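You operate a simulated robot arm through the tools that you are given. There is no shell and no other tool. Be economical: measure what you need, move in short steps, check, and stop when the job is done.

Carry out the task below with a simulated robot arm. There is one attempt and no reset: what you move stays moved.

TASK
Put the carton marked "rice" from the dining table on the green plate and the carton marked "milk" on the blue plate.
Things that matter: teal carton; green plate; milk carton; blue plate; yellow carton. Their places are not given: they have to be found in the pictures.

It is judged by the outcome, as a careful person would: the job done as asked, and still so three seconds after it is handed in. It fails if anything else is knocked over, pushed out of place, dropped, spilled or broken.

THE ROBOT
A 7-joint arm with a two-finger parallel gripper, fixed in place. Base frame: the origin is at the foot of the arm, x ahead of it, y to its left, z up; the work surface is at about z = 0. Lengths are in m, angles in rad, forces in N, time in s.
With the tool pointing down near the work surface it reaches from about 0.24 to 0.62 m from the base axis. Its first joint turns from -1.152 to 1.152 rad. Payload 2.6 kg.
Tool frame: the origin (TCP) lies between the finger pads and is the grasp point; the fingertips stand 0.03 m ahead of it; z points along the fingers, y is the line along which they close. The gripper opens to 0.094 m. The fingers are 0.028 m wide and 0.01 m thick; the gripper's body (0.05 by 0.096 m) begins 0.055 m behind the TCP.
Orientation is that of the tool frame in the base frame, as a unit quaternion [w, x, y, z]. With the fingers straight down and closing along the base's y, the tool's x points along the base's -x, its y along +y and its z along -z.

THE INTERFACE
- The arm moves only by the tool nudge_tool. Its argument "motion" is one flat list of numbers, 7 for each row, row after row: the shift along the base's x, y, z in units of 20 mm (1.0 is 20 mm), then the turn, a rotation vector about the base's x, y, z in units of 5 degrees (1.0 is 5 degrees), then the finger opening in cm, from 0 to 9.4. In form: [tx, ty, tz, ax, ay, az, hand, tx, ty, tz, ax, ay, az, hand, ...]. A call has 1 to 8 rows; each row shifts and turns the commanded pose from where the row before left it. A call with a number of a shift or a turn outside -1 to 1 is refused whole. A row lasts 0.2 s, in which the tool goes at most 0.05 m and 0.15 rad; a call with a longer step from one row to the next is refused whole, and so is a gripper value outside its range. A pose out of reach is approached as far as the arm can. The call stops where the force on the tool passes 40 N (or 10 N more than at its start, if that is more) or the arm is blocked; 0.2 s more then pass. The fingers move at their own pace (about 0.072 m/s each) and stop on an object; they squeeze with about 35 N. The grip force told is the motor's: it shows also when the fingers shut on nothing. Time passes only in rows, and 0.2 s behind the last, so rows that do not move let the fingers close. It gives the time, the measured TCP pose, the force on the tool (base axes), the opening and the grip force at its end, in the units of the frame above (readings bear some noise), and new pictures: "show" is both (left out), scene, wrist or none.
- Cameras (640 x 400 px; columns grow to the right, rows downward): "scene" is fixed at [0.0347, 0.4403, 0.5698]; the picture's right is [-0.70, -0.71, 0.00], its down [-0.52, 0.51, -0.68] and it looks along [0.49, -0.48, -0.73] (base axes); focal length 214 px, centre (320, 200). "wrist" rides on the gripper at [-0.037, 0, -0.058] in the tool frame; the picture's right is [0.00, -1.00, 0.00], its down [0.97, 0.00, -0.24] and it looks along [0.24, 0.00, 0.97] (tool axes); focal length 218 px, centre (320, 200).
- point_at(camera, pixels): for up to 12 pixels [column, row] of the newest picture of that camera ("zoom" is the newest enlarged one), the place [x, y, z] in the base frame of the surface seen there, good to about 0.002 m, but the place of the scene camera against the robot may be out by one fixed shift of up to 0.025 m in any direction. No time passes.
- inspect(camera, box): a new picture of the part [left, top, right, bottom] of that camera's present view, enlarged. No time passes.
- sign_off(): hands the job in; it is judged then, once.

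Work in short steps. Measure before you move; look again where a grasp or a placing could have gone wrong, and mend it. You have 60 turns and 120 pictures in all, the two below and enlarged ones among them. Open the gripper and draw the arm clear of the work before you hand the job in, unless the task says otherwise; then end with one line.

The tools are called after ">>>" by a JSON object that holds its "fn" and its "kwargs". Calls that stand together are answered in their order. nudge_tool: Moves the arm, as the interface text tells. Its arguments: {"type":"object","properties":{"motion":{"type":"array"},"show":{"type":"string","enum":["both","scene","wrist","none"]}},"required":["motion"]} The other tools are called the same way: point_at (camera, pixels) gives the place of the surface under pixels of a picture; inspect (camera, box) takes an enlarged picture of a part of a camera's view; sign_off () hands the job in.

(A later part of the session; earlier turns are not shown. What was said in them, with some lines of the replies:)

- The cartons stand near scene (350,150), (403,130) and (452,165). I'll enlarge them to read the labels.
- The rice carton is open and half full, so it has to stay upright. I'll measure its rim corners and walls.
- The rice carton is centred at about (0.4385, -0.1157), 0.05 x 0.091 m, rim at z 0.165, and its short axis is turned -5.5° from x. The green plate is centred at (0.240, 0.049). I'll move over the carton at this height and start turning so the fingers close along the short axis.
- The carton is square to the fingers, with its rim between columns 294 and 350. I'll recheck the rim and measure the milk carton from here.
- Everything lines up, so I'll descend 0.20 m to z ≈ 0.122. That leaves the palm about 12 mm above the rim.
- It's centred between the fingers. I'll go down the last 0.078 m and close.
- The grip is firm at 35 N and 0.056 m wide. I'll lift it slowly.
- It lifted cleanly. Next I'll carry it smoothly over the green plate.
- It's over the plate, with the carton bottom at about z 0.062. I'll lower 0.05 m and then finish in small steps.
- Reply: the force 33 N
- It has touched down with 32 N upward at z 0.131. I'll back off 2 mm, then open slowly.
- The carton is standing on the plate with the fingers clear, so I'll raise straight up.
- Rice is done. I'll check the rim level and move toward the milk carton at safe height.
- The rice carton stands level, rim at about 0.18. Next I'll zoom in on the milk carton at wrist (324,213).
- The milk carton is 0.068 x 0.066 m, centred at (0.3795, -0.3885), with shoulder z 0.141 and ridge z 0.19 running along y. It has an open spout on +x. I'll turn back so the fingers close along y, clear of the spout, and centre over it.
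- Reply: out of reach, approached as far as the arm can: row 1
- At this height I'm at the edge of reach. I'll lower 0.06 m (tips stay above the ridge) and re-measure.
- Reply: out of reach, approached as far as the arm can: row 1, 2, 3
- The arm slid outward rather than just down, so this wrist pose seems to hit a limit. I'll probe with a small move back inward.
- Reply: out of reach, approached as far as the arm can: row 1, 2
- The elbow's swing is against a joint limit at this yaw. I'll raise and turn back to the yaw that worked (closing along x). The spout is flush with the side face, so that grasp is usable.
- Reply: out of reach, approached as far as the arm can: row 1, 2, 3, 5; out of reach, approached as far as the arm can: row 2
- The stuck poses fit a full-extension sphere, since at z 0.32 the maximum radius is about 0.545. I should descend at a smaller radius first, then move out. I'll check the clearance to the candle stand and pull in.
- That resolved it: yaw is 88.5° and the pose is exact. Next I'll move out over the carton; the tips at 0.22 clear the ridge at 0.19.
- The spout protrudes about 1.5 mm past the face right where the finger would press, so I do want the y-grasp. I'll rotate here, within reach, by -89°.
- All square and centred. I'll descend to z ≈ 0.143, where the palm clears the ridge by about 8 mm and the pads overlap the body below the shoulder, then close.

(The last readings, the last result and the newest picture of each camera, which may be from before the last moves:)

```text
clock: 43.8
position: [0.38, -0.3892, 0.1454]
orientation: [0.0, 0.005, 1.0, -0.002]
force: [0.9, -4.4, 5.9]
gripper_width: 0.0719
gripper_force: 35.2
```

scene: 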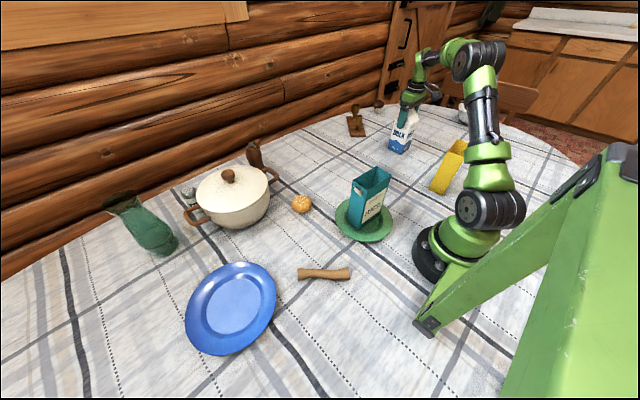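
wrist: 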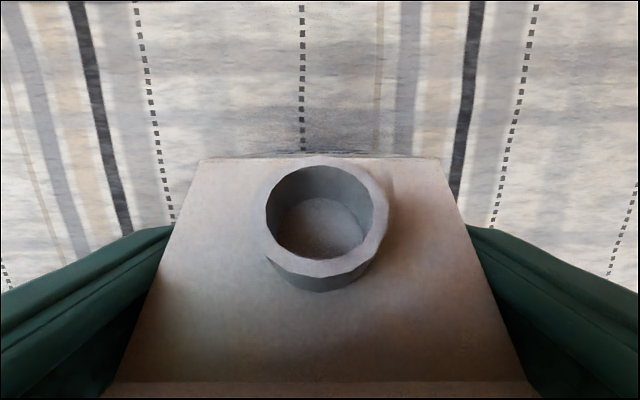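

It's gripped at 35 N, with no sign of tilt. I'll lift gently and meanwhile measure the blue plate, pot, rice rim and bun in the scene view.

>>> {"fn": "nudge_tool", "kwargs": {"motion": [0, 0, 0.4, 0, 0, 0, 5, 0, 0, 0.6, 0, 0, 0, 5, 0, 0, 0.7, 0, 0, 0, 5, 0, 0, 0.7, 0, 0, 0, 5, 0, 0, 0.7, 0, 0, 0, 5, 0, 0, 0.6, 0, 0, 0, 5, 0, 0, 0.3, 0, 0, 0, 5, 0, 0, 0, 0, 0, 0, 5], "show": "both"}}

>>> {"fn": "inspect", "kwargs": {"camera": "scene", "box": [160, 150, 400, 370]}}

>>> {"fn": "point_at", "kwargs": {"camera": "scene", "pixels": [[186, 327], [275, 292], [243, 264], [215, 354], [190, 292], [268, 325], [232, 305], [188, 212], [272, 172], [236, 228], [302, 197], [350, 194]]}}

```text
clock: 45.6
position: [0.3815, -0.3906, 0.2259]
orientation: [-0.001, 0.004, 1.0, -0.001]
force: [0.0, -0.3, -5.6]
gripper_width: 0.0719
gripper_force: 34.5
```

scene: 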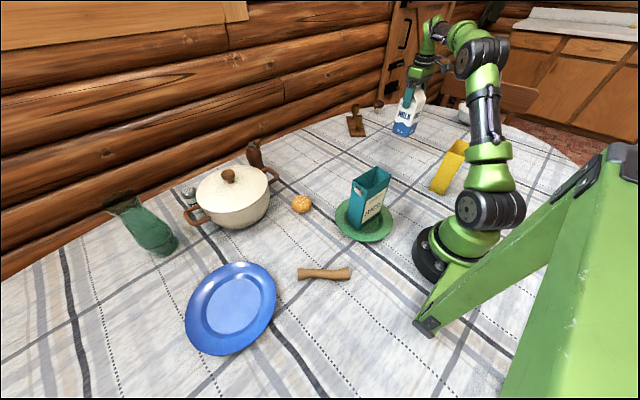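
wrist: 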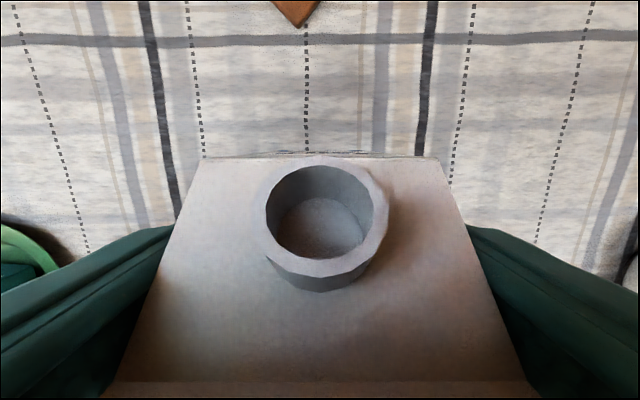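

```text
1.82 times, centred on (280, 260) of scene
```

zoom: 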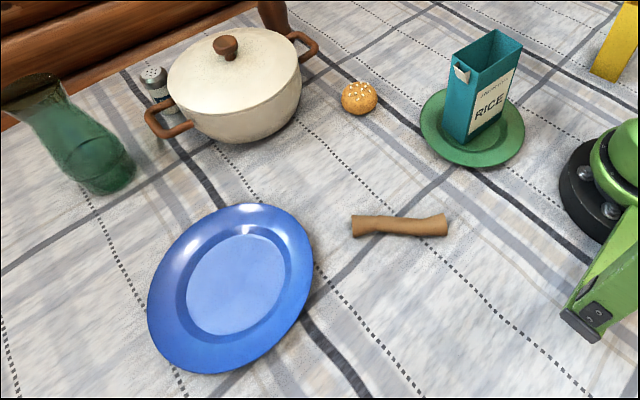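

```text
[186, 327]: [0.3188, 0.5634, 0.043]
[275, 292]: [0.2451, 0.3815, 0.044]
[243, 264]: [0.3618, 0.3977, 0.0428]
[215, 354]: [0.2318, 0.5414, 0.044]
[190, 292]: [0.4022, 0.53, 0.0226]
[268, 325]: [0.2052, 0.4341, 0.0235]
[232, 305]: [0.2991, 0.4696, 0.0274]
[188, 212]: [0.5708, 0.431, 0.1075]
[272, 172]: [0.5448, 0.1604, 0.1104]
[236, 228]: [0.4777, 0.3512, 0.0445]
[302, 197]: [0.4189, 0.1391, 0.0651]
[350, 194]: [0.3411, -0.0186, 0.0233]
```

The lift is clean. The scene circle puts the blue plate centre near (0.295, 0.469) with r ≈ 0.098, and the wrist rim points suggest (0.300, 0.470). I'll calibrate the scene shift on the rice rim.

>>> {"fn": "inspect", "kwargs": {"camera": "scene", "box": [330, 155, 410, 205]}}

```text
8.00 times, centred on (370, 180) of scene
```

zoom: 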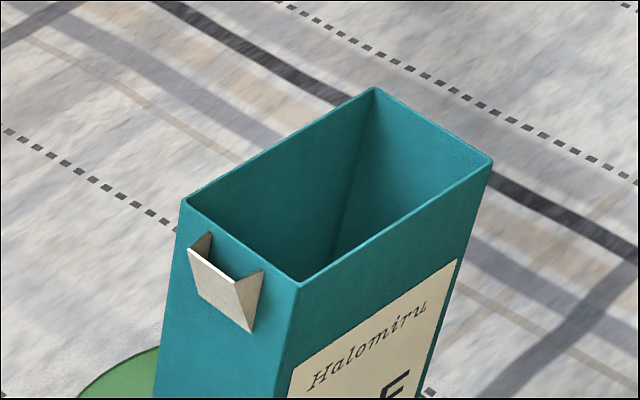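

>>> {"fn": "point_at", "kwargs": {"camera": "zoom", "pixels": [[188, 203], [302, 288], [490, 164], [374, 92]]}}

```text
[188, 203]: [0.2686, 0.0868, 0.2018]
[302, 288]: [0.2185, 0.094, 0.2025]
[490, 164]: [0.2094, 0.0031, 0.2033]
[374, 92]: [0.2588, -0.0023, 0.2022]
```

The scene shift is about (+0.003, +0.0035), so the blue plate centre is about (0.298, 0.472). I'll carry the milk along x ≈ 0.38 with its bottom near z 0.08, which clears the rice and bun.

>>> {"fn": "nudge_tool", "kwargs": {"motion": [0, 0.5, 0, 0, 0, 0, 5, 0, 0.95, 0, 0, 0, 0, 5, 0, 0.95, 0, 0, 0, 0, 5, 0, 0.95, 0, 0, 0, 0, 5, 0, 0.95, 0, 0, 0, 0, 5, 0, 0.95, 0, 0, 0, 0, 5, 0, 0.95, 0, 0, 0, 0, 5, 0, 0.95, 0, 0, 0, 0, 5], "show": "none"}}

>>> {"fn": "nudge_tool", "kwargs": {"motion": [0, 0.95, 0, 0, 0, 0, 5, 0, 0.95, 0, 0, 0, 0, 5, 0, 0.95, 0, 0, 0, 0, 5, 0, 0.95, 0, 0, 0, 0, 5, 0, 0.95, 0, 0, 0, 0, 5, 0, 0.95, 0, 0, 0, 0, 5, 0, 0.95, 0, 0, 0, 0, 5, 0, 0.95, 0, 0, 0, 0, 5], "show": "scene"}}

```text
clock: 47.4
position: [0.3795, -0.2456, 0.2248]
orientation: [0.0, 0.006, 1.0, -0.001]
force: [1.1, -0.6, -5.9]
gripper_width: 0.072
gripper_force: 35.3
```

```text
clock: 49.2
position: [0.38, -0.0938, 0.2261]
orientation: [-0.001, 0.005, 1.0, -0.002]
force: [0.8, -0.8, -5.8]
gripper_width: 0.072
gripper_force: 35.1
```

scene: 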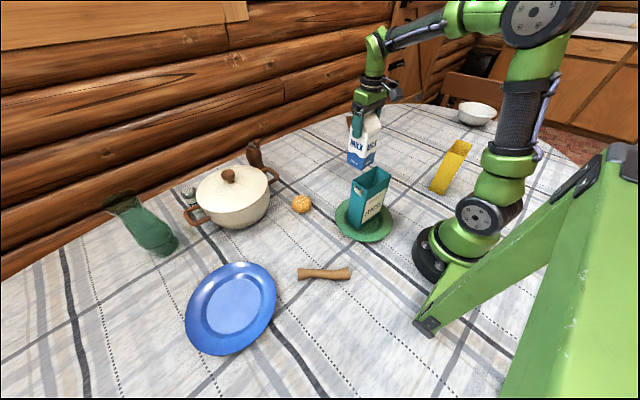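

The carry is steady, so I'll continue.

>>> {"fn": "nudge_tool", "kwargs": {"motion": [0, 0.95, 0, 0, 0, 0, 5, 0, 0.95, 0, 0, 0, 0, 5, 0, 0.95, 0, 0, 0, 0, 5, 0, 0.95, 0, 0, 0, 0, 5, 0, 0.95, 0, 0, 0, 0, 5, 0, 0.95, 0, 0, 0, 0, 5, 0, 0.95, 0, 0, 0, 0, 5, 0, 0.95, 0, 0, 0, 0, 5], "show": "none"}}

>>> {"fn": "nudge_tool", "kwargs": {"motion": [-0.12, 0.95, 0, 0, 0, 0, 5, -0.12, 0.95, 0, 0, 0, 0, 5, -0.12, 0.95, 0, 0, 0, 0, 5, -0.12, 0.95, 0, 0, 0, 0, 5, -0.12, 0.95, 0, 0, 0, 0, 5, -0.12, 0.95, 0, 0, 0, 0, 5, -0.12, 0.95, 0, 0, 0, 0, 5, -0.12, 0.95, 0, 0, 0, 0, 5], "show": "scene"}}

```text
clock: 51.0
position: [0.3801, 0.0582, 0.2246]
orientation: [-0.001, 0.005, 1.0, -0.001]
force: [-0.3, -0.7, -4.9]
gripper_width: 0.072
gripper_force: 34.6
```

```text
clock: 52.8
position: [0.3602, 0.2097, 0.2238]
orientation: [-0.001, 0.005, 1.0, -0.002]
force: [-0.9, 0.1, -5.3]
gripper_width: 0.0719
gripper_force: 34.8
```

scene: 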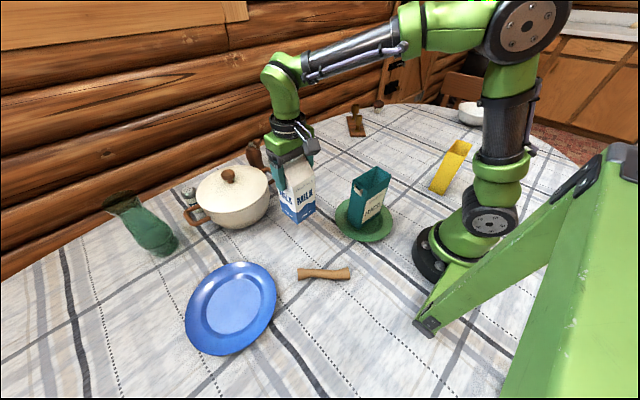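

Clear of the bun and rice. I'll carry on toward the plate, angling in x and away from the pot.

>>> {"fn": "nudge_tool", "kwargs": {"motion": [-0.2, 0.95, 0, 0, 0, 0, 5, -0.2, 0.95, 0, 0, 0, 0, 5, -0.2, 0.95, 0, 0, 0, 0, 5, -0.2, 0.95, 0, 0, 0, 0, 5, -0.2, 0.95, 0, 0, 0, 0, 5, -0.2, 0.95, 0, 0, 0, 0, 5, -0.2, 0.95, 0, 0, 0, 0, 5, -0.2, 0.95, 0, 0, 0, 0, 5], "show": "none"}}

>>> {"fn": "nudge_tool", "kwargs": {"motion": [-0.25, 0.9, 0, 0, 0, 0, 5, -0.25, 0.9, 0, 0, 0, 0, 5, -0.25, 0.9, 0, 0, 0, 0, 5, -0.25, 0.9, -0.2, 0, 0, 0, 5, -0.25, 0.9, -0.3, 0, 0, 0, 5, -0.25, 0.6, -0.3, 0, 0, 0, 5, -0.05, 0.25, -0.2, 0, 0, 0, 5, 0, 0, 0, 0, 0, 0, 5], "show": "both"}}

```text
clock: 54.6
position: [0.3295, 0.3609, 0.2252]
orientation: [-0.001, 0.005, 1.0, -0.002]
force: [-0.3, -0.4, -5.1]
gripper_width: 0.0718
gripper_force: 35.6
```

```text
clock: 56.4
position: [0.297, 0.4676, 0.2033]
orientation: [0.0, 0.005, 1.0, -0.002]
force: [-0.2, 0.0, -5.3]
gripper_width: 0.0716
gripper_force: 34.6
```

scene: 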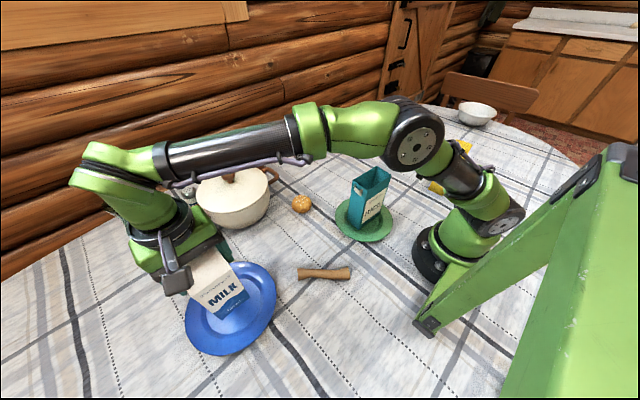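
wrist: 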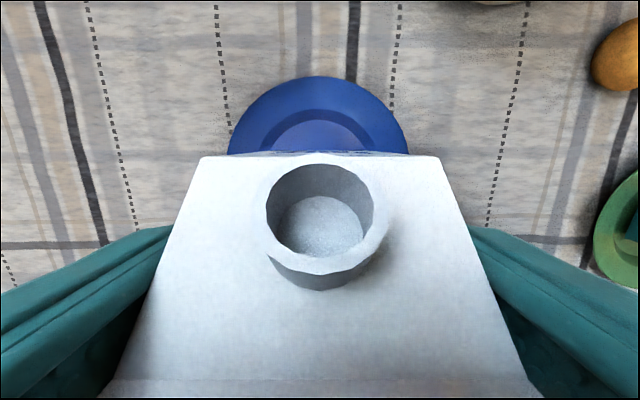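

The plate rim shows beyond the carton in the wrist view. I'll measure it to verify the centre.

>>> {"fn": "point_at", "kwargs": {"camera": "wrist", "pixels": [[318, 79], [270, 92], [365, 92], [242, 125], [393, 125], [318, 140], [318, 112]]}}

```text
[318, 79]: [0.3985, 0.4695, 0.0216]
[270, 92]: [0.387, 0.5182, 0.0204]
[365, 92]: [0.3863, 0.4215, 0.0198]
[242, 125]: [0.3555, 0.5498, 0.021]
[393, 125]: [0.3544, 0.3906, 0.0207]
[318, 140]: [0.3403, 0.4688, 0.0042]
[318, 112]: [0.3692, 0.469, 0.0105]
```

The centre is (0.300, 0.470) and the well floor z 0.004. I'll shift +3/+2 mm, lower 0.048 m, then finish in small steps.

>>> {"fn": "nudge_tool", "kwargs": {"motion": [0.15, 0.1, -0.3, 0, 0, 0, 5, 0, 0, -0.6, 0, 0, 0, 5, 0, 0, -0.6, 0, 0, 0, 5, 0, 0, -0.5, 0, 0, 0, 5, 0, 0, -0.35, 0, 0, 0, 5, 0, 0, 0, 0, 0, 0, 5], "show": "wrist"}}

>>> {"fn": "nudge_tool", "kwargs": {"motion": [0, 0, -0.1, 0, 0, 0, 5, 0, 0, -0.1, 0, 0, 0, 5, 0, 0, -0.1, 0, 0, 0, 5, 0, 0, 0, 0, 0, 0, 5], "show": "scene"}}

```text
clock: 57.8
position: [0.3008, 0.4691, 0.1577]
orientation: [-0.001, 0.006, 1.0, -0.001]
force: [-0.1, 0.8, -4.7]
gripper_width: 0.0719
gripper_force: 35.1
```

wrist: 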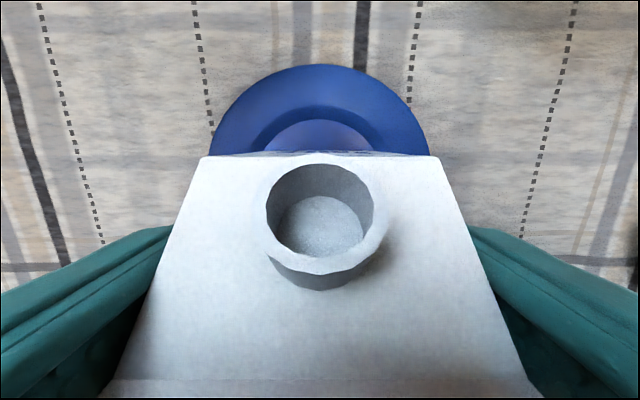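

```text
clock: 58.8
position: [0.3004, 0.4686, 0.1526]
orientation: [-0.001, 0.005, 1.0, -0.002]
force: [0.1, 0.5, -4.9]
gripper_width: 0.0718
gripper_force: 35.3
```

scene: 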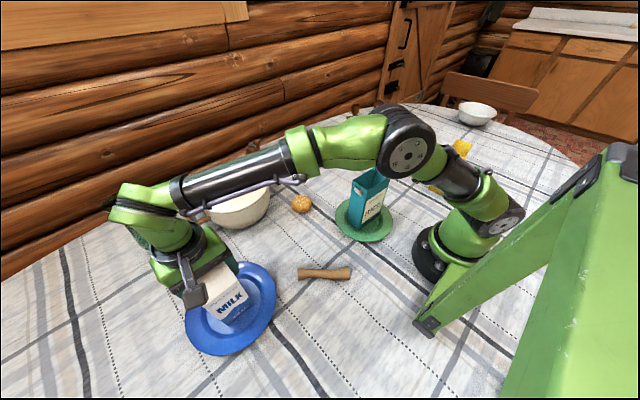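

No contact yet (-4.9 N is just the carton's weight). I'll keep going in 1–2 mm steps.

>>> {"fn": "nudge_tool", "kwargs": {"motion": [0, 0, -0.08, 0, 0, 0, 5, 0, 0, -0.08, 0, 0, 0, 5, 0, 0, 0, 0, 0, 0, 5], "show": "none"}}

```text
clock: 59.6
position: [0.3012, 0.47, 0.1509]
orientation: [-0.001, 0.006, 1.0, 0.0]
force: [-1.6, -3.5, 8.6]
gripper_width: 0.0716
gripper_force: 35.0
```

Contact: the force rose to +8.6 N at z 0.151. I'll open slowly here.

>>> {"fn": "nudge_tool", "kwargs": {"motion": [0, 0, 0, 0, 0, 0, 7.4, 0, 0, 0, 0, 0, 0, 8.2, 0, 0, 0, 0, 0, 0, 9.4, 0, 0, 0, 0, 0, 0, 9.4], "show": "both"}}

```text
clock: 60.6
position: [0.3005, 0.4691, 0.1489]
orientation: [-0.002, 0.005, 1.0, -0.002]
force: [-0.7, 0.1, -0.4]
gripper_width: 0.0941
gripper_force: 0.0
```

scene: 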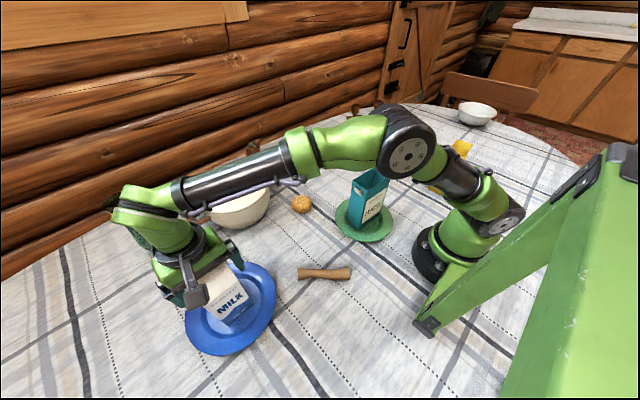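
wrist: 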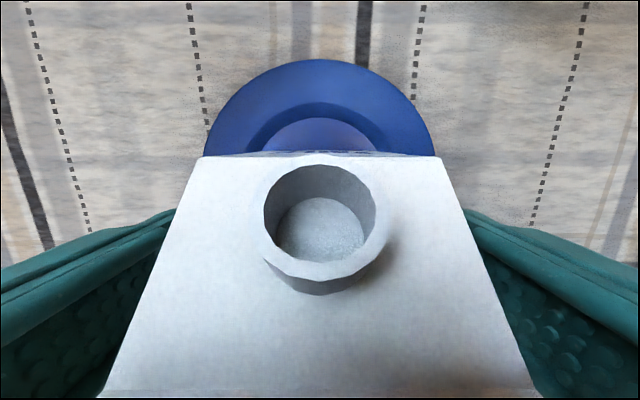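

Released and standing. I'll raise straight up 0.1 m, staying within reach, then draw back inward away from the plates.

>>> {"fn": "nudge_tool", "kwargs": {"motion": [0, 0, 0.5, 0, 0, 0, 9.4, 0, 0, 1, 0, 0, 0, 9.4, 0, 0, 1, 0, 0, 0, 9.4, 0, 0, 1, 0, 0, 0, 9.4, 0, 0, 1, 0, 0, 0, 9.4, 0, 0, 0.2, 0, 0, 0, 9.4, 0, 0, 0, 0, 0, 0, 9.4], "show": "wrist"}}

>>> {"fn": "nudge_tool", "kwargs": {"motion": [0.1, -0.8, 0.2, 0, 0, 0, 9.4, 0.1, -0.9, 0.3, 0, 0, 0, 9.4, 0.1, -0.9, 0.5, 0, 0, 0, 9.4, 0.1, -0.9, 0.5, 0, 0, 0, 9.4, 0.1, -0.9, 0.5, 0, 0, 0, 9.4, 0.1, -0.9, 0.5, 0, 0, 0, 9.4, 0.1, -0.9, 0.5, 0, 0, 0, 9.4, 0.1, -0.9, 0.5, 0, 0, 0, 9.4], "show": "none"}}

>>> {"fn": "nudge_tool", "kwargs": {"motion": [0.2, -0.9, 0.3, 0, 0, 0, 9.4, 0.2, -0.9, 0.3, 0, 0, 0, 9.4, 0.2, -0.9, 0, 0, 0, 0, 9.4, 0.2, -0.9, 0, 0, 0, 0, 9.4, 0.2, -0.9, 0, 0, 0, 0, 9.4, 0.2, -0.9, 0, 0, 0, 0, 9.4, 0.2, -0.9, 0, 0, 0, 0, 9.4, 0, 0, 0, 0, 0, 0, 9.4], "show": "both"}}

>>> {"fn": "inspect", "kwargs": {"camera": "scene", "box": [160, 140, 420, 370]}}

```text
clock: 62.2
position: [0.3015, 0.4706, 0.2441]
orientation: [0.0, 0.006, 1.0, -0.001]
force: [0.1, -0.5, 0.1]
gripper_width: 0.0938
gripper_force: 0.1
```

wrist: 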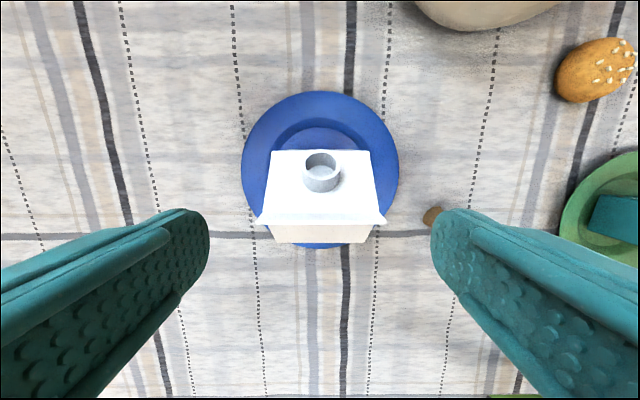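

```text
clock: 64.0
position: [0.3161, 0.3273, 0.3124]
orientation: [-0.002, 0.004, 1.0, -0.002]
force: [-0.8, -0.1, -0.9]
gripper_width: 0.0939
gripper_force: 0.1
```

```text
clock: 65.8
position: [0.3443, 0.2013, 0.3248]
orientation: [-0.002, 0.005, 1.0, -0.001]
force: [0.1, -0.3, -0.1]
gripper_width: 0.0939
gripper_force: 0.1
```

scene: 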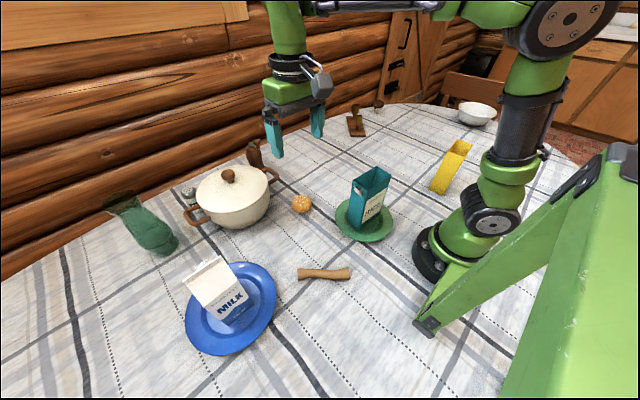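
wrist: 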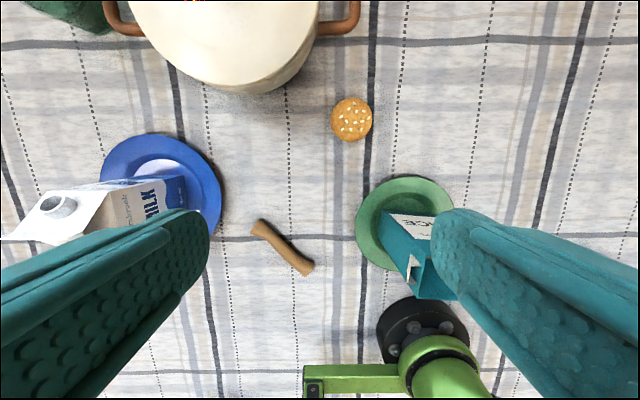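

```text
1.74 times, centred on (290, 255) of scene
```

zoom: 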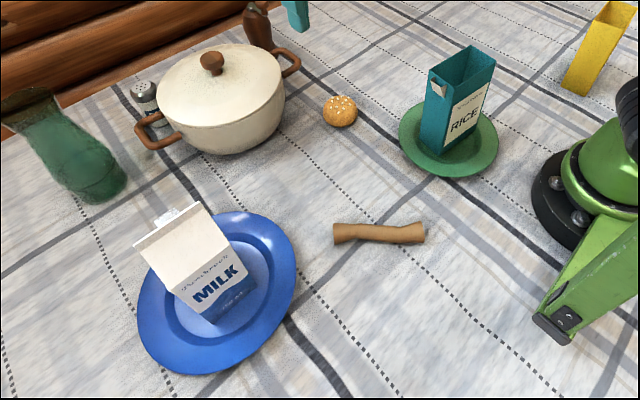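

Both cartons stand upright on their plates, nothing else has moved, and the arm is clear with the gripper open. I'm handing it in.

>>> {"fn": "sign_off", "kwargs": {}}

```text
The job is handed in.
```

The rice carton is standing upright on the green plate and the milk carton upright on the blue plate; the job is handed in with the gripper open and the arm clear.
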